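You operate a simulated robot arm through the tools that you are given. There is no shell and no other tool. Be economical: measure what you need, move in short steps, check, and stop when the job is done.

Carry out the task below with a simulated robot arm. There is one attempt and no reset: what you move stays moved.

TASK
Take the middle heavy carton and leave it on top of the long market carton. Then fetch the middle lens carton and set it on top of the dome carton.

It is judged by the outcome, as a careful person would: the job done as asked, and still so three seconds after it is handed in. It fails if anything else is knocked over, pushed out of place, dropped, spilled or broken.

THE ROBOT
A 7-joint arm with a two-finger parallel gripper, fixed in place. Base frame: the origin is at the foot of the arm, x ahead of it, y to its left, z up; the work surface is at about z = 0.8. Lengths are in m, angles in rad, forces in N, time in s.
With the tool pointing down near the work surface it reaches from about 0.3 to 0.7 m from the base axis. Its first joint turns from -1.152 to 1.152 rad. Payload 1.57 kg.
Tool frame: the origin (TCP) lies between the finger pads and is the grasp point; the fingertips stand 0.03 m ahead of it; z points along the fingers, y is the line along which they close. The gripper opens to 0.11 m. The fingers are 0.024 m wide and 0.012 m thick; the gripper's body (0.048 by 0.112 m) begins 0.078 m behind the TCP.
Orientation is that of the tool frame in the base frame, as [roll, pitch, yaw] about the fixed x, y, z axes, in that order (R = Rz(yaw) Ry(pitch) Rx(roll)). With the fingers straight down and closing along the base's y, the tool's x points along the base's -x, its y along +y and its z along -z.

THE INTERFACE
- The arm moves only by the tool arm_command. Its argument "motion" is text: rows parted by semicolons, each of 7 numbers parted by spaces: the shift along the tool's x, y, z in units of 400 mm (1.0 is 400 mm), then the turn, a rotation vector about the tool's x, y, z in units of 45 degrees (1.0 is 45 degrees), then the opening, from 0 (shut) to 1 (fully open). In form: tx ty tz rx ry rz jaw; .... A call has 1 to 12 rows; each row is the pose to reach, as a shift and turn from the pose commanded when the call began, along the tool's axes at that moment. A call with a number of a shift or a turn outside -1 to 1 is refused whole. A row lasts 0.2 s, in which the tool goes at most 0.05 m and 0.15 rad; a call with a longer step from one row to the next is refused whole, and so is a gripper value outside its range. A pose out of reach is approached as far as the arm can. The call stops where the force on the tool passes 40 N (or 10 N more than at its start, if that is more) or the arm is blocked; 0.2 s more then pass. The fingers move at their own pace (about 0.108 m/s each) and stop on an object; they squeeze with about 25 N. The grip force told is the motor's: it shows also when the fingers shut on nothing. Time passes only in rows, and 0.2 s behind the last, so rows that repeat a pose let the fingers close. It gives the time, the measured TCP pose, the force on the tool (base axes), the opening and the grip force at its end, in the units of the frame above (readings bear some noise).
- Cameras (640 x 400 px; columns grow to the right, rows downward): "scene" is fixed at [0.1643, -0.3975, 1.3942]; the picture's right is [0.75, -0.66, 0.00], its down [-0.43, -0.49, -0.76] and it looks along [0.50, 0.57, -0.65] (base axes); focal length 370 px, centre (320, 200). "wrist" rides on the gripper at [-0.036, 0, -0.08] in the tool frame; the picture's right is [0.00, -1.00, 0.00], its down [0.97, 0.00, -0.24] and it looks along [0.24, 0.00, 0.97] (tool axes); focal length 218 px, centre (320, 200).
- capture(camera): a new picture of that camera. No time passes.
- measure_at(camera, pixels): for up to 12 pixels [column, row] of the newest picture of that camera ("zoom" is the newest enlarged one), the place [x, y, z] in the base frame of the surface seen there, good to about 0.003 m. No time passes.
- zoom(camera, box): a new picture of the part [left, top, right, bottom] of that camera's present view, enlarged. No time passes.
- close_job(): hands the job in; it is judged then, once.

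Work in short steps. Measure before you move; look again where a grasp or a placing could have gone wrong, and mend it. You have 80 turns and 38 pictures in all, the two below and enlarged ones among them. Open the gripper and draw the arm clear of the work before you hand the job in, unless the task says otherwise; then end with one line.

The tools are called after ">>>" as a command line: name --argument value ..., lists and objects as JSON in quotes. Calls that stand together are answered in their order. arm_command: Moves the arm, as the interface text tells. Its arguments: {"type":"object","properties":{"motion":{"type":"string"}},"required":["motion"]} The other tools are called the same way: capture (camera) takes a picture; measure_at (camera, pixels) gives the place of the surface under pixels of a picture; zoom (camera, box) takes an enlarged picture of a part of a camera's view; close_job () hands the job in.

At the start:

```text
clock: 0.0
position: [0.3222, -0.2258, 1.1893]
ee_rot: [3.141, -0.001, -3.141]
contact_force: [0.4, 0.0, -0.5]
gripper_width: 0.1101
gripper_force: 0.1
```

scene: 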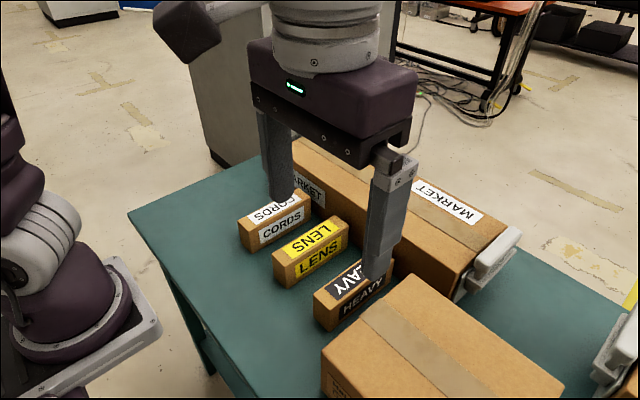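
wrist: 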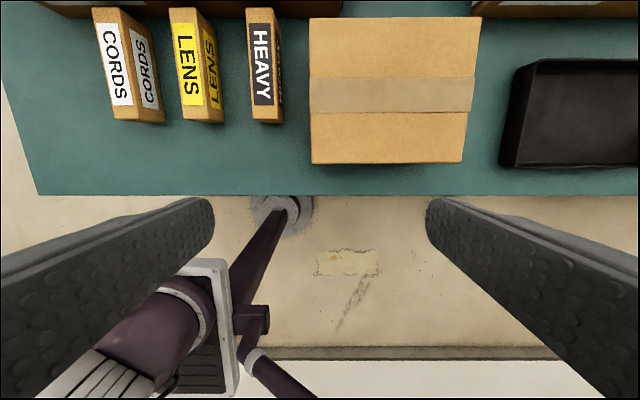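

The scene shows CORDS, LENS and HEAVY cartons in a row, MARKET behind, and a near box partly hidden. I raise the arm and back it off to survey the table.

>>> arm_command --motion "0 0.12 -0.02 0 0 0 1;0 0.24 -0.04 0 0 0 1;0 0.36 -0.06 0 0 0 1;0 0.48 -0.08 0 0 0 1;0 0.6 -0.1 0 0 0 1"

>>> capture --camera "scene"

>>> capture --camera "wrist"

```text
clock: 1.2
position: [0.3216, 0.0154, 1.2296]
ee_rot: [-3.14, 0.0, 3.141]
contact_force: [1.2, 0.5, 0.1]
gripper_width: 0.1102
gripper_force: 0.0
```

```text
35 pictures are left
```

scene: 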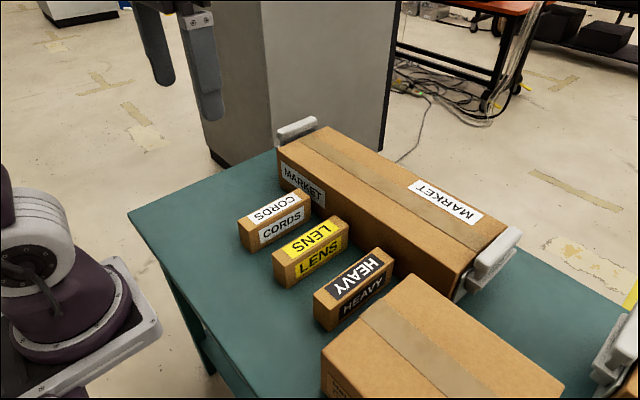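

```text
34 pictures are left
```

wrist: 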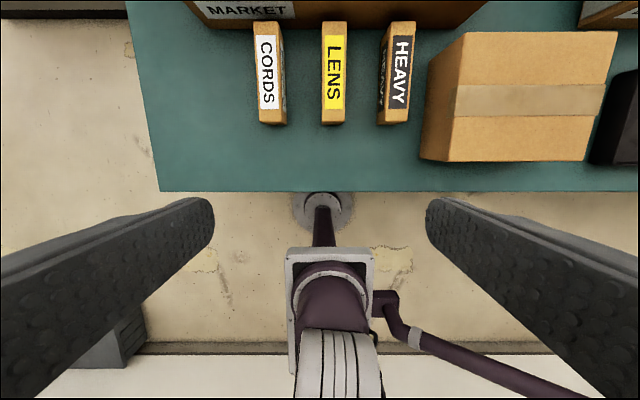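

Some items on the right (y negative, far x) are not seen yet. I swing right and tilt the wrist camera forward to see all labels.

>>> arm_command --motion "0 -0.12 0 0 -0.15 0 1;0 -0.24 0 0 -0.3 0 1;0 -0.36 0 0 -0.45 0 1;0 -0.48 0 0 -0.6 0 1;0 -0.6 0 0 -0.7 0 1;0 -0.72 0 0 -0.7 0 1;0 -0.8 0 0 -0.7 0 1"

>>> capture --camera "wrist"

```text
clock: 2.8
position: [0.322, -0.3055, 1.2296]
ee_rot: [3.14, 0.551, 3.141]
contact_force: [-0.3, 1.2, 0.1]
gripper_width: 0.11
gripper_force: 0.1
```

```text
33 pictures are left
```

wrist: 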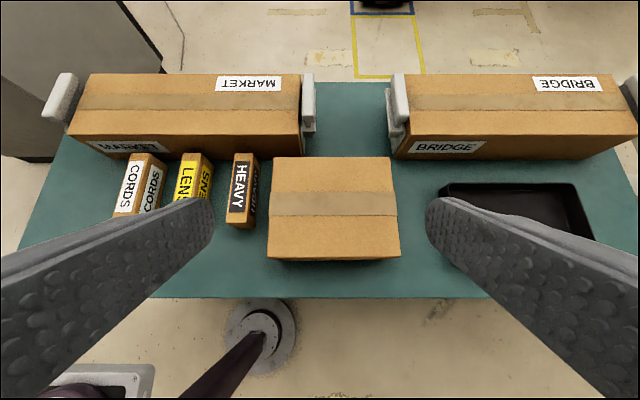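

Two long cartons (MARKET, BRIDGE), three narrow ones, and a block carton whose label is near scene (340,385). I zoom to read that label.

>>> zoom --camera "scene" --box '[300, 260, 524, 400]'

>>> zoom --camera "wrist" --box '[80, 60, 420, 272]'

```text
2.86 times, centred on (412, 330) of scene
```

zoom: 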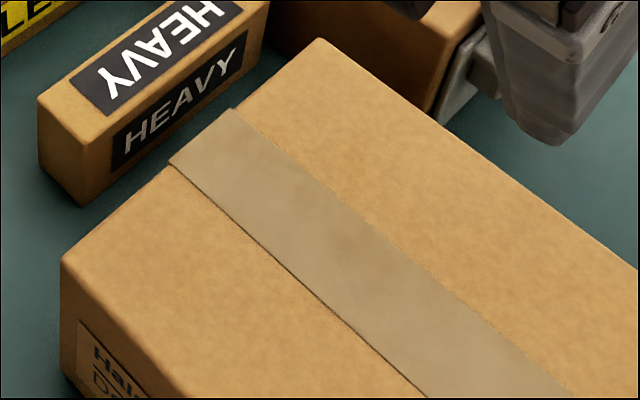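

```text
1.88 times, centred on (250, 166) of wrist
```

zoom: 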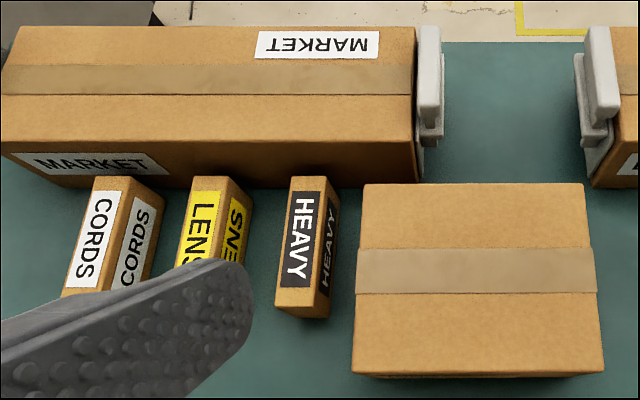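

The label starts "Hai… / D…". I measure the key places and then look at that front face with the wrist.

>>> measure_at --camera "wrist" --pixels '[[275, 160], [390, 160], [270, 256], [398, 256], [335, 295], [90, 78], [298, 78], [72, 130], [298, 135], [238, 156], [232, 222], [250, 222]]'

>>> measure_at --camera "scene" --pixels '[[376, 251], [392, 260], [317, 293], [332, 303], [332, 325], [333, 219], [346, 228], [275, 258], [290, 264], [291, 285], [510, 234], [340, 385]]'

```text
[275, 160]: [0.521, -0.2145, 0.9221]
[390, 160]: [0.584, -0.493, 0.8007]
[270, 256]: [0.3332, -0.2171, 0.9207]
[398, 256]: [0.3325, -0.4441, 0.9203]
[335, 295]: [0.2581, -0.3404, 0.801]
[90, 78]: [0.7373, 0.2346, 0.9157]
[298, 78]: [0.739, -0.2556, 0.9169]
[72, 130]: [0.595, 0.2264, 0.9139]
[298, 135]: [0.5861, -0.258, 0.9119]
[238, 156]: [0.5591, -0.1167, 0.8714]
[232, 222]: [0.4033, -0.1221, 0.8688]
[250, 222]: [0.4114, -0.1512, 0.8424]
```

```text
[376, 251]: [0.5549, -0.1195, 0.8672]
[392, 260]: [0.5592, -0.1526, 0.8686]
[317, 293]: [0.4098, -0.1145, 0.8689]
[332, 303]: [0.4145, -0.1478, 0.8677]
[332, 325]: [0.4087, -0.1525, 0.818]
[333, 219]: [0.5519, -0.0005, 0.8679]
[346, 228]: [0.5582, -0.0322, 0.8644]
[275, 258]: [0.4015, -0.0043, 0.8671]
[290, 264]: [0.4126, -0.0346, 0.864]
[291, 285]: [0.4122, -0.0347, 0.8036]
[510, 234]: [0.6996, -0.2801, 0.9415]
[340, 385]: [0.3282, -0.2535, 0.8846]
```

The block carton spans x 0.33–0.52, y −0.215…−0.445, top 0.921. I draw the wrist back to see its front face.

>>> arm_command --motion "0.1 0 -0.02 0 0 0 1;0.2 0 -0.05 0 -0.1 0 1;0.3 0 -0.07 0 -0.2 0 1;0.385 0 -0.09 0 -0.3 0 1;0.385 0 -0.09 0 -0.4 0 1"

>>> capture --camera "wrist"

```text
clock: 3.9
position: [0.1772, -0.3032, 1.1842]
ee_rot: [-3.132, 0.801, -3.118]
contact_force: [8.3, 12.0, 9.3]
gripper_width: 0.11
gripper_force: 0.1
stopped in row 5: the force on the tool passed its limit (the readings are from after the stop); the commanded pose is now the measured one
```

```text
30 pictures are left
```

wrist: 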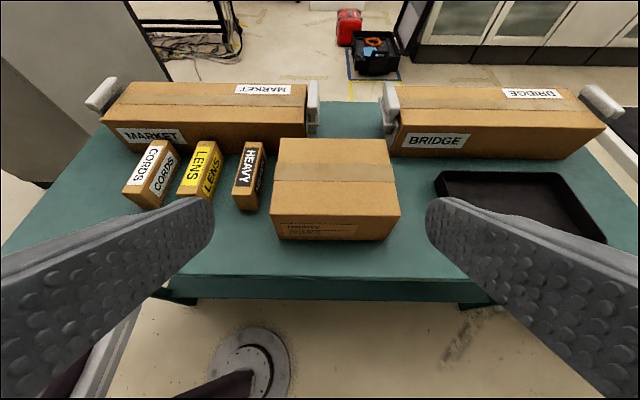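

>>> zoom --camera "wrist" --box '[260, 200, 404, 250]'

```text
4.44 times, centred on (332, 225) of wrist
```

zoom: 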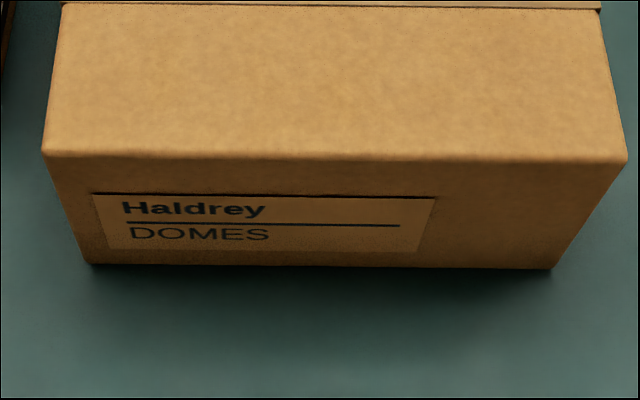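

The block is the Haldrey DOMES carton. I return the tool to vertical, moving back above the table.

>>> arm_command --motion "-0.04 0.043 0.062 0 0.17 0 0.8;-0.08 0.086 0.123 0 0.34 0 0.8;-0.12 0.129 0.185 0 0.51 0 0.8;-0.16 0.172 0.247 0 0.68 0 0.8;-0.2 0.215 0.308 0 0.85 0 0.7;-0.24 0.2575 0.37 0 1.0 0 0.7"

```text
clock: 5.2
position: [0.3494, -0.1987, 1.1491]
ee_rot: [-3.135, 0.012, -3.129]
contact_force: [0.3, -0.2, 0.0]
gripper_width: 0.0771
gripper_force: 0.0
```

Now align exactly vertical and go above HEAVY (centre ≈ 0.482, −0.134).

>>> arm_command --motion "-0.0663 0.0324 0.0745 0 0 0 0.64;-0.1326 0.0648 0.149 0 0 0 0.64;-0.2 0.0972 0.2235 -0.004 0.008 0.008 0.64;-0.265 0.13 0.298 -0.008 0.015 0.016 0.64;-0.3315 0.162 0.3725 -0.008 0.015 0.016 0.64"

>>> capture --camera "wrist"

```text
clock: 6.5
position: [0.4839, -0.133, 0.9999]
ee_rot: [3.141, 0.001, 3.14]
contact_force: [0.4, 0.7, 0.7]
gripper_width: 0.0705
gripper_force: 0.0
```

```text
28 pictures are left
```

wrist: 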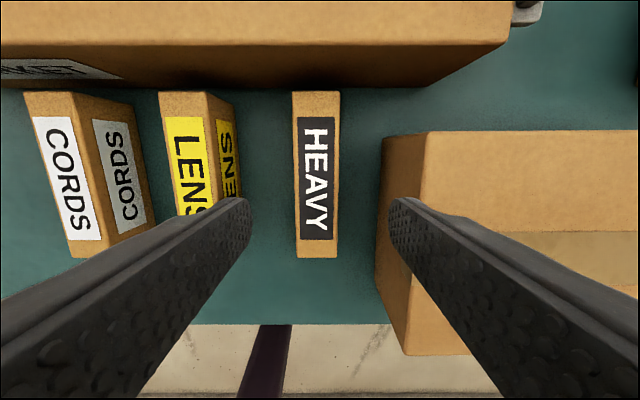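

>>> measure_at --camera "wrist" --pixels '[[295, 170], [337, 170], [316, 94], [316, 250], [389, 170], [390, 280]]'

```text
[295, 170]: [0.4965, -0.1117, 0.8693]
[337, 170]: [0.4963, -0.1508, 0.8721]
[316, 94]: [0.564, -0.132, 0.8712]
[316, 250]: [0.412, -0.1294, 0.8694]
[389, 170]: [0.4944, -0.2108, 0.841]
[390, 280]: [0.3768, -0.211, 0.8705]
```

HEAVY centre ≈ (0.487, −0.131). Descend and stop before closing.

>>> arm_command --motion "-0.0075 0.005 0.1 0 0 0 0.64;-0.0075 0.005 0.2 0 0 0 0.64;-0.0075 0.005 0.27 0 0 0 0.64;-0.0075 0.005 0.34 0 0 0 0.64;-0.0075 0.005 0.395 0 0 0 0.64;-0.0075 0.005 0.395 0 0 0 0.2;-0.0075 0.005 0.395 0 0 0 0.2;-0.0075 0.005 0.395 0 0 0 0.2"

```text
clock: 8.2
position: [0.4848, -0.1314, 0.8427]
ee_rot: [3.141, 0.003, -3.142]
contact_force: [0.3, 1.6, -0.2]
gripper_width: 0.0437
gripper_force: 25.1
```

Gripped at 0.044 m with 25 N. Lift a little to feel the weight.

>>> arm_command --motion "0 0 -0.03 0 0 0 0.2;0 0 -0.07 0 0 0 0.2;0 0 -0.1 0 0 0 0.2;0 0 -0.1 0 0 0 0.2"

>>> capture --camera "scene"

```text
clock: 9.2
position: [0.4862, -0.132, 0.8834]
ee_rot: [-3.141, 0.001, 3.141]
contact_force: [-0.1, -0.2, -7.7]
gripper_width: 0.0442
gripper_force: 24.7
```

```text
27 pictures are left
```

scene: 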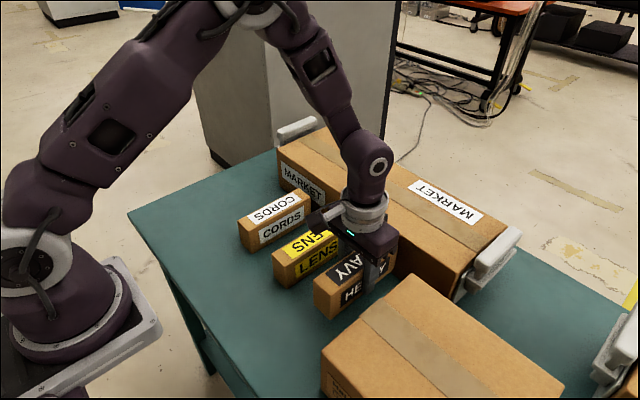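

Weight ≈ 7.7 N, level, no slip. Lift well above the MARKET top (0.916).

>>> arm_command --motion "0 0 -0.08 0 0 0 0.2;0 0 -0.16 0 0 0 0.2;0 0 -0.24 0 0 0 0.2;0 0 -0.32 0 0 0 0.2;0 0 -0.38 0 0 0 0.2"

>>> arm_command --motion "-0.04 0.03 0 0 0 0.17 0.2;-0.08 0.06 0 0 0 0.34 0.2;-0.12 0.09 0 0 0 0.51 0.2;-0.16 0.12 0 0 0 0.68 0.2;-0.2 0.15 0 0 0 0.85 0.2;-0.24 0.18 0 0 0 1 0.2"

```text
clock: 10.4
position: [0.4855, -0.1314, 1.0357]
ee_rot: [-3.141, -0.001, -3.141]
contact_force: [-0.6, 0.2, -7.2]
gripper_width: 0.0439
gripper_force: 24.9
```

```text
clock: 11.8
position: [0.582, -0.0613, 1.0356]
ee_rot: [-3.14, -0.001, 2.352]
contact_force: [-0.2, 0.1, -8.0]
gripper_width: 0.0441
gripper_force: 24.8
```

>>> arm_command --motion "-0.009 0.04 0 0 0 0.17 0.2;-0.018 0.08 0 0 0 0.34 0.2;-0.027 0.12 0 0 0 0.51 0.2;-0.036 0.16 0 0 0 0.68 0.2;-0.045 0.2 0 0 0 0.85 0.2;-0.055 0.235 0 0 0 1 0.2;-0.055 0.235 0 0 0 1 0.2"

>>> capture --camera "scene"

>>> capture --camera "wrist"

```text
clock: 13.4
position: [0.6634, -0.009, 1.0345]
ee_rot: [3.14, 0.0, 1.568]
contact_force: [0.0, 0.6, -7.2]
gripper_width: 0.044
gripper_force: 25.4
```

```text
26 pictures are left
```

scene: 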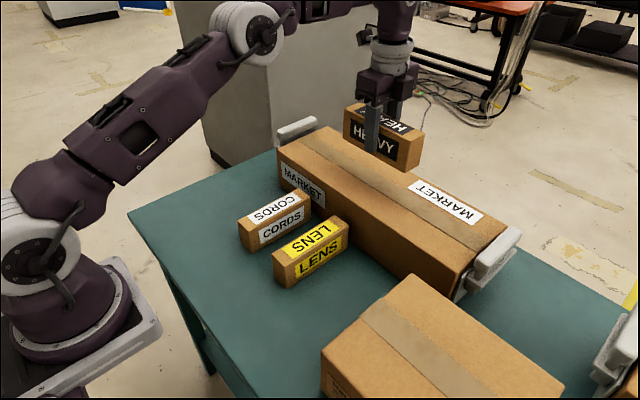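

```text
25 pictures are left
```

wrist: 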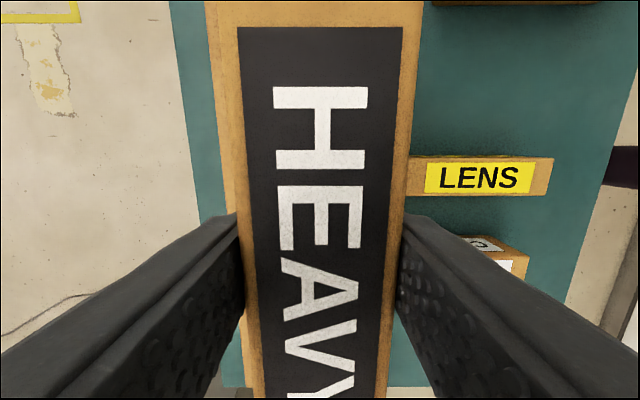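

Carton hangs level above MARKET. I check the MARKET top height beneath.

>>> measure_at --camera "scene" --pixels '[[340, 165], [375, 190], [320, 150], [400, 210], [335, 130], [430, 190], [345, 185], [360, 245]]'

```text
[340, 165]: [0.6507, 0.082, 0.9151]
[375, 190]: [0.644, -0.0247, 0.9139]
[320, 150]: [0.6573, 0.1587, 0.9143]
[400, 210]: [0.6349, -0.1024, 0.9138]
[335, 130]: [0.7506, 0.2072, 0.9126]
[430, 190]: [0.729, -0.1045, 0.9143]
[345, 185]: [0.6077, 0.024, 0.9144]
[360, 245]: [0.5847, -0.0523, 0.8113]
```

Top at 0.914, contact expected at TCP ≈ 0.956. Descend with small last steps.

>>> arm_command --motion "0 0.008 0.06 0 0 0 0.2;0 0.008 0.12 0 0 0 0.2;0 0.008 0.165 0 0 0 0.2;0 0.008 0.18 0 0 0 0.2;0 0.008 0.186 0 0 0 0.2;0 0.008 0.191 0 0 0 0.2;0 0.008 0.195 0 0 0 0.2"

```text
clock: 15.1
position: [0.6666, -0.0093, 0.9579]
ee_rot: [3.14, 0.002, 1.571]
contact_force: [0.9, 0.7, -5.6]
gripper_width: 0.0441
gripper_force: 24.9
```

Force is just starting to drop (−5.6 N); a little further.

>>> arm_command --motion "0 0 0.003 0 0 0 0.2;0 0 0.006 0 0 0 0.2;0 0 0.008 0 0 0 0.2"

```text
clock: 15.8
position: [0.6677, -0.01, 0.9551]
ee_rot: [3.136, 0.001, 1.57]
contact_force: [-2.5, 0.1, 25.2]
gripper_width: 0.0439
gripper_force: 25.3
```

Firm contact (25 N). Ease off slightly and open.

>>> arm_command --motion "0 0 -0.004 0 0 0 0.2;0 0 -0.005 0 0 0 0.45;0 0 -0.005 0 0 0 0.65;0 0 -0.005 0 0 0 0.65"

>>> arm_command --motion "0 0 -0.06 0 0 0 0.65;0 0 -0.14 0 0 0 0.65;0 0 -0.24 0 0 0 0.65;0 0 -0.34 0 0 0 0.65"

>>> capture --camera "scene"

```text
clock: 16.9
position: [0.6669, -0.0094, 0.9552]
ee_rot: [3.14, 0.0, 1.573]
contact_force: [0.2, -0.1, -0.3]
gripper_width: 0.0719
gripper_force: 0.1
```

```text
clock: 17.9
position: [0.6661, -0.01, 1.0618]
ee_rot: [3.14, 0.001, 1.571]
contact_force: [-0.1, -0.3, -0.7]
gripper_width: 0.0716
gripper_force: 0.0
out of reach, approached as far as the arm can: row 4
```

```text
24 pictures are left
```

scene: 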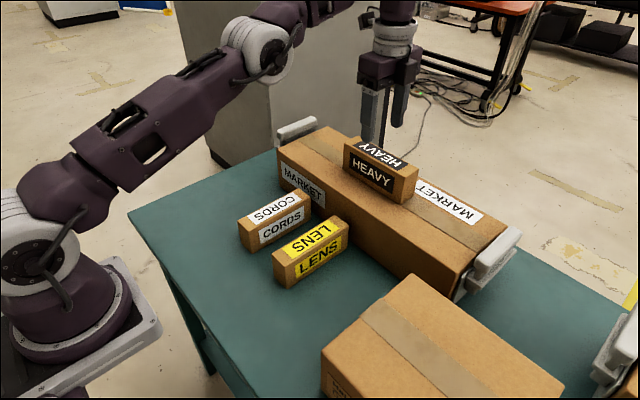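

HEAVY stands upright on MARKET. Now back toward LENS, turning the tool back.

>>> arm_command --motion "0 -0.05 0 0 0 -0.17 0.65;0 -0.1 0 0 0 -0.34 0.65;0 -0.16 0 0 0 -0.51 0.65;0 -0.22 0 0 0 -0.68 0.65;0 -0.28 0 0 0 -0.85 0.65;0 -0.34 0 0 0 -1 0.65;0 -0.34 0 0 0 -1 0.65"

```text
clock: 19.4
position: [0.5313, -0.0077, 1.0626]
ee_rot: [3.139, 0.002, 2.358]
contact_force: [-0.8, 0.3, -1.2]
gripper_width: 0.0714
gripper_force: 0.0
```

>>> arm_command --motion "0.011 -0.017 0.02 0 0 -0.17 0.65;0.022 -0.034 0.04 0 0 -0.34 0.65;0.033 -0.051 0.06 0 0 -0.51 0.65;0.044 -0.068 0.08 0 0 -0.68 0.65;0.055 -0.085 0.1 0 0 -0.85 0.65;0.065 -0.1 0.12 0 0 -1 0.65;0.065 -0.1 0.12 0 0 -1 0.65"

>>> capture --camera "wrist"

```text
clock: 21.1
position: [0.4834, -0.0193, 1.0149]
ee_rot: [3.142, 0.002, -3.139]
contact_force: [0.0, 0.5, -0.5]
gripper_width: 0.0712
gripper_force: 0.0
```

```text
23 pictures are left
```

wrist: 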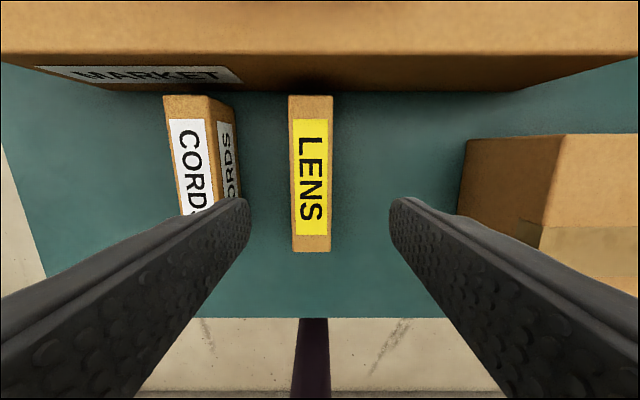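

>>> measure_at --camera "wrist" --pixels '[[291, 170], [331, 170], [311, 100], [311, 246], [235, 170], [235, 140]]'

```text
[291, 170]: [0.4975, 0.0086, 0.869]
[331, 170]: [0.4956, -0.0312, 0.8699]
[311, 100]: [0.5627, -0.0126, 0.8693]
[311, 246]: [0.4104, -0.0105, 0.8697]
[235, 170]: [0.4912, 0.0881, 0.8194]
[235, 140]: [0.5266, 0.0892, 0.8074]
```

LENS centre ≈ (0.486, −0.0115). Descend and grasp.

>>> arm_command --motion "-0.007 0.019 0.1 0 0 -0.003 0.64;-0.007 0.019 0.2 0 0 -0.003 0.64;-0.007 0.019 0.29 0 0 -0.003 0.64;-0.007 0.019 0.37 0 0 -0.003 0.64;-0.007 0.019 0.432 0 0 -0.003 0.64;-0.007 0.019 0.432 0 0 -0.003 0.64;-0.007 0.019 0.432 0 0 -0.003 0.2;-0.007 0.019 0.432 0 0 -0.003 0.2;-0.007 0.019 0.432 0 0 -0.003 0.2"

>>> arm_command --motion "0 0 -0.03 0 0 0 0.2;0 0 -0.07 0 0 0 0.2;0 0 -0.1 0 0 0 0.2;0 0 -0.1 0 0 0 0.2"

```text
clock: 23.1
position: [0.4865, -0.0108, 0.841]
ee_rot: [-3.141, 0.002, -3.138]
contact_force: [-0.8, -0.1, 0.4]
gripper_width: 0.0436
gripper_force: 24.5
```

```text
clock: 24.1
position: [0.4861, -0.0107, 0.8805]
ee_rot: [-3.141, 0.002, -3.139]
contact_force: [0.3, 0.0, -0.8]
gripper_width: 0.0439
gripper_force: 25.0
```

Light, held. Lift, then check with a picture.

>>> arm_command --motion "0 0 -0.1 0 0 0 0.2;0 0 -0.2 0 0 0 0.2;0 0 -0.3 0 0 0 0.2;0 0 -0.38 0 0 0 0.2"

>>> capture --camera "scene"

```text
clock: 25.1
position: [0.4869, -0.0121, 1.0345]
ee_rot: [3.141, 0.002, -3.139]
contact_force: [0.1, 0.7, -0.9]
gripper_width: 0.0438
gripper_force: 24.4
```

```text
22 pictures are left
```

scene: 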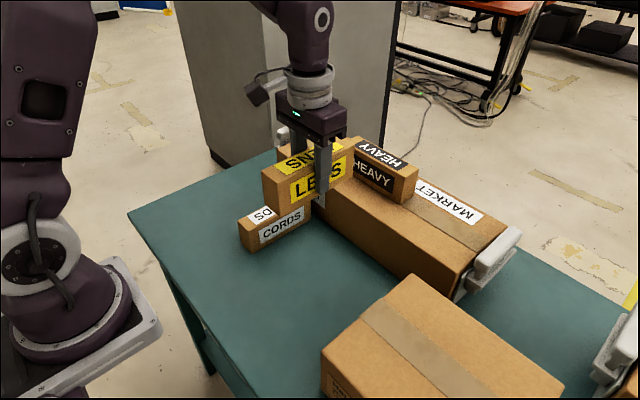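

LENS is held level. Move over the dome carton centre (0.425, −0.33).

>>> arm_command --motion "0.02 -0.1 0 0 0 0 0.2;0.04 -0.21 0 0 0 0 0.2;0.065 -0.32 0 0 0 0 0.2;0.085 -0.43 0 0 0 0 0.2;0.11 -0.54 0 0 0 0 0.2;0.13 -0.65 0 0 0 0 0.2;0.15 -0.75 0 0 0 0 0.2;0.155 -0.795 0 0 0 0 0.2;0.155 -0.795 0 0 0 0 0.2"

>>> capture --camera "scene"

>>> measure_at --camera "scene" --pixels '[[350, 350], [420, 295], [540, 375], [460, 380]]'

```text
clock: 27.1
position: [0.4244, -0.329, 1.0325]
ee_rot: [3.139, 0.001, -3.141]
contact_force: [0.5, -0.4, -1.1]
gripper_width: 0.0437
gripper_force: 25.6
```

```text
21 pictures are left
```

scene: 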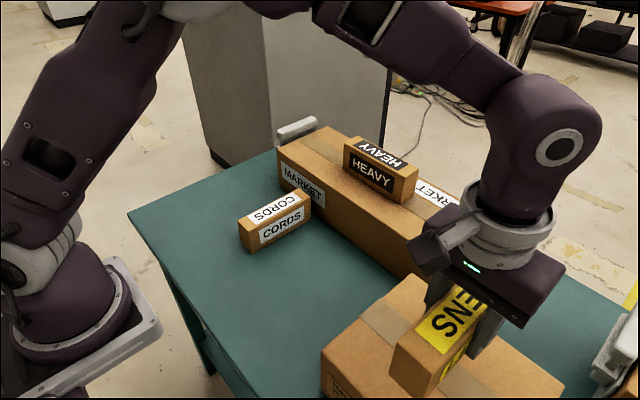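

```text
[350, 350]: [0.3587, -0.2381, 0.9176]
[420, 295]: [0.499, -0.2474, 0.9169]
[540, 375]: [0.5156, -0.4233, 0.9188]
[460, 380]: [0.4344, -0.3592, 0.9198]
```

Dome top ≈ 0.919; contact expected at TCP ≈ 0.960. Descend gently.

>>> arm_command --motion "0 0 0.06 0 0 0 0.2;0 0 0.12 0 0 0 0.2;0 0 0.155 0 0 0 0.2;0 0 0.166 0 0 0 0.2;0 0 0.172 0 0 0 0.2;0 0 0.176 0 0 0 0.2;0 0 0.179 0 0 0 0.2"

```text
clock: 28.6
position: [0.4258, -0.3292, 0.9618]
ee_rot: [-3.142, 0.003, -3.14]
contact_force: [-1.1, 0.6, -1.0]
gripper_width: 0.044
gripper_force: 25.4
```

>>> arm_command --motion "0 0 0.003 0 0 0 0.2;0 0 0.006 0 0 0 0.2"

```text
clock: 29.2
position: [0.4254, -0.3291, 0.9604]
ee_rot: [-3.139, 0.003, -3.14]
contact_force: [-2.5, 3.3, 23.5]
gripper_width: 0.0441
gripper_force: 25.1
```

Contact made. Ease, open, and rise.

>>> arm_command --motion "0 0 -0.003 0 0 0 0.2;0 0 -0.004 0 0 0 0.45;0 0 -0.004 0 0 0 0.7;0 0 -0.004 0 0 0 0.7"

>>> arm_command --motion "0 0 -0.06 0 0 0 0.7;0 0 -0.14 0 0 0 0.7;0 0 -0.24 0 0 0 0.7;0 0 -0.34 0 0 0 0.7;0 0.1 -0.4 0 0 0 0.9;0.05 0.2 -0.45 0 0 0 1;0.1 0.32 -0.5 0 0 0 1;0.15 0.44 -0.5 0 0 0 1;0.15 0.56 -0.5 0 0 0 1"

>>> capture --camera "scene"

```text
clock: 30.2
position: [0.4244, -0.3293, 0.9609]
ee_rot: [3.141, 0.001, -3.139]
contact_force: [0.6, 0.6, -0.3]
gripper_width: 0.0768
gripper_force: 0.1
```

```text
refused: row 7 steps farther than a row can; nothing moved
```

```text
20 pictures are left
```

scene: 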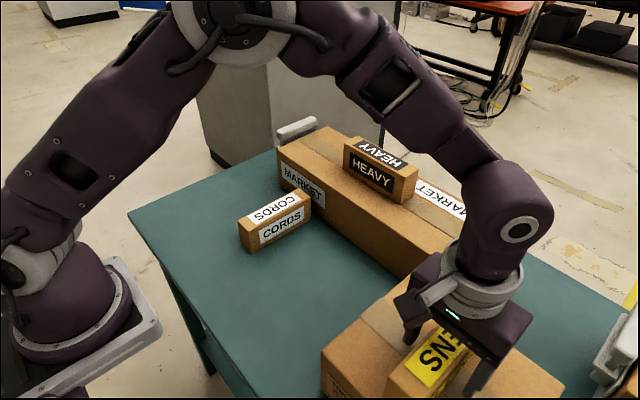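

>>> arm_command --motion "0 0 -0.06 0 0 0 0.7;0 0 -0.14 0 0 0 0.7;0 0 -0.24 0 0 0 0.7;0 0 -0.34 0 0 0 0.7;0 0.08 -0.4 0 0 0 0.9;0.05 0.16 -0.45 0 0 0 1;0.1 0.25 -0.48 0 0 0 1;0.13 0.35 -0.5 0 0 0 1;0.15 0.45 -0.5 0 0 0 1;0.15 0.56 -0.5 0 0 0 1;0.15 0.66 -0.5 0 0 0 1"

>>> capture --camera "scene"

>>> capture --camera "wrist"

```text
clock: 32.6
position: [0.3639, -0.0656, 1.16]
ee_rot: [3.14, 0.001, -3.14]
contact_force: [0.1, 0.5, -0.3]
gripper_width: 0.1099
gripper_force: 0.1
```

```text
19 pictures are left
```

scene: 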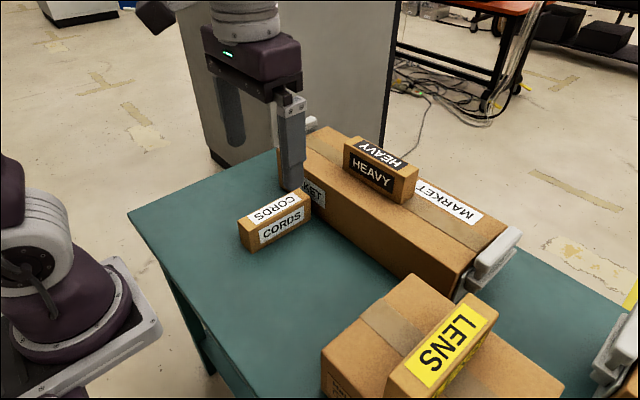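

```text
18 pictures are left
```

wrist: 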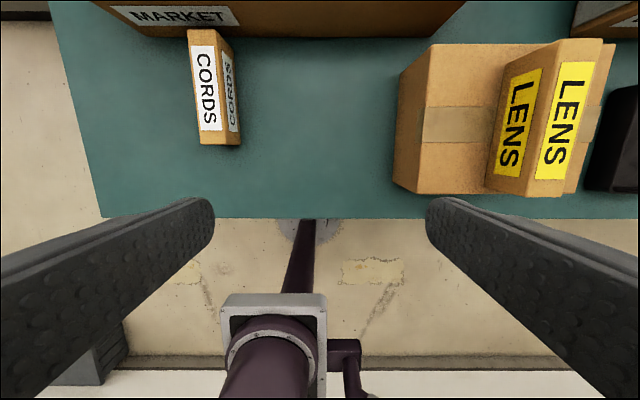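

HEAVY stands on MARKET and LENS on the DOMES carton. Nothing else has moved, and the arm is clear with the gripper open.

>>> close_job

```text
The job is handed in.
```

The job is handed in: the heavy carton is on top of the long market carton and the lens carton is on top of the dome carton, with nothing else moved in the last pictures.
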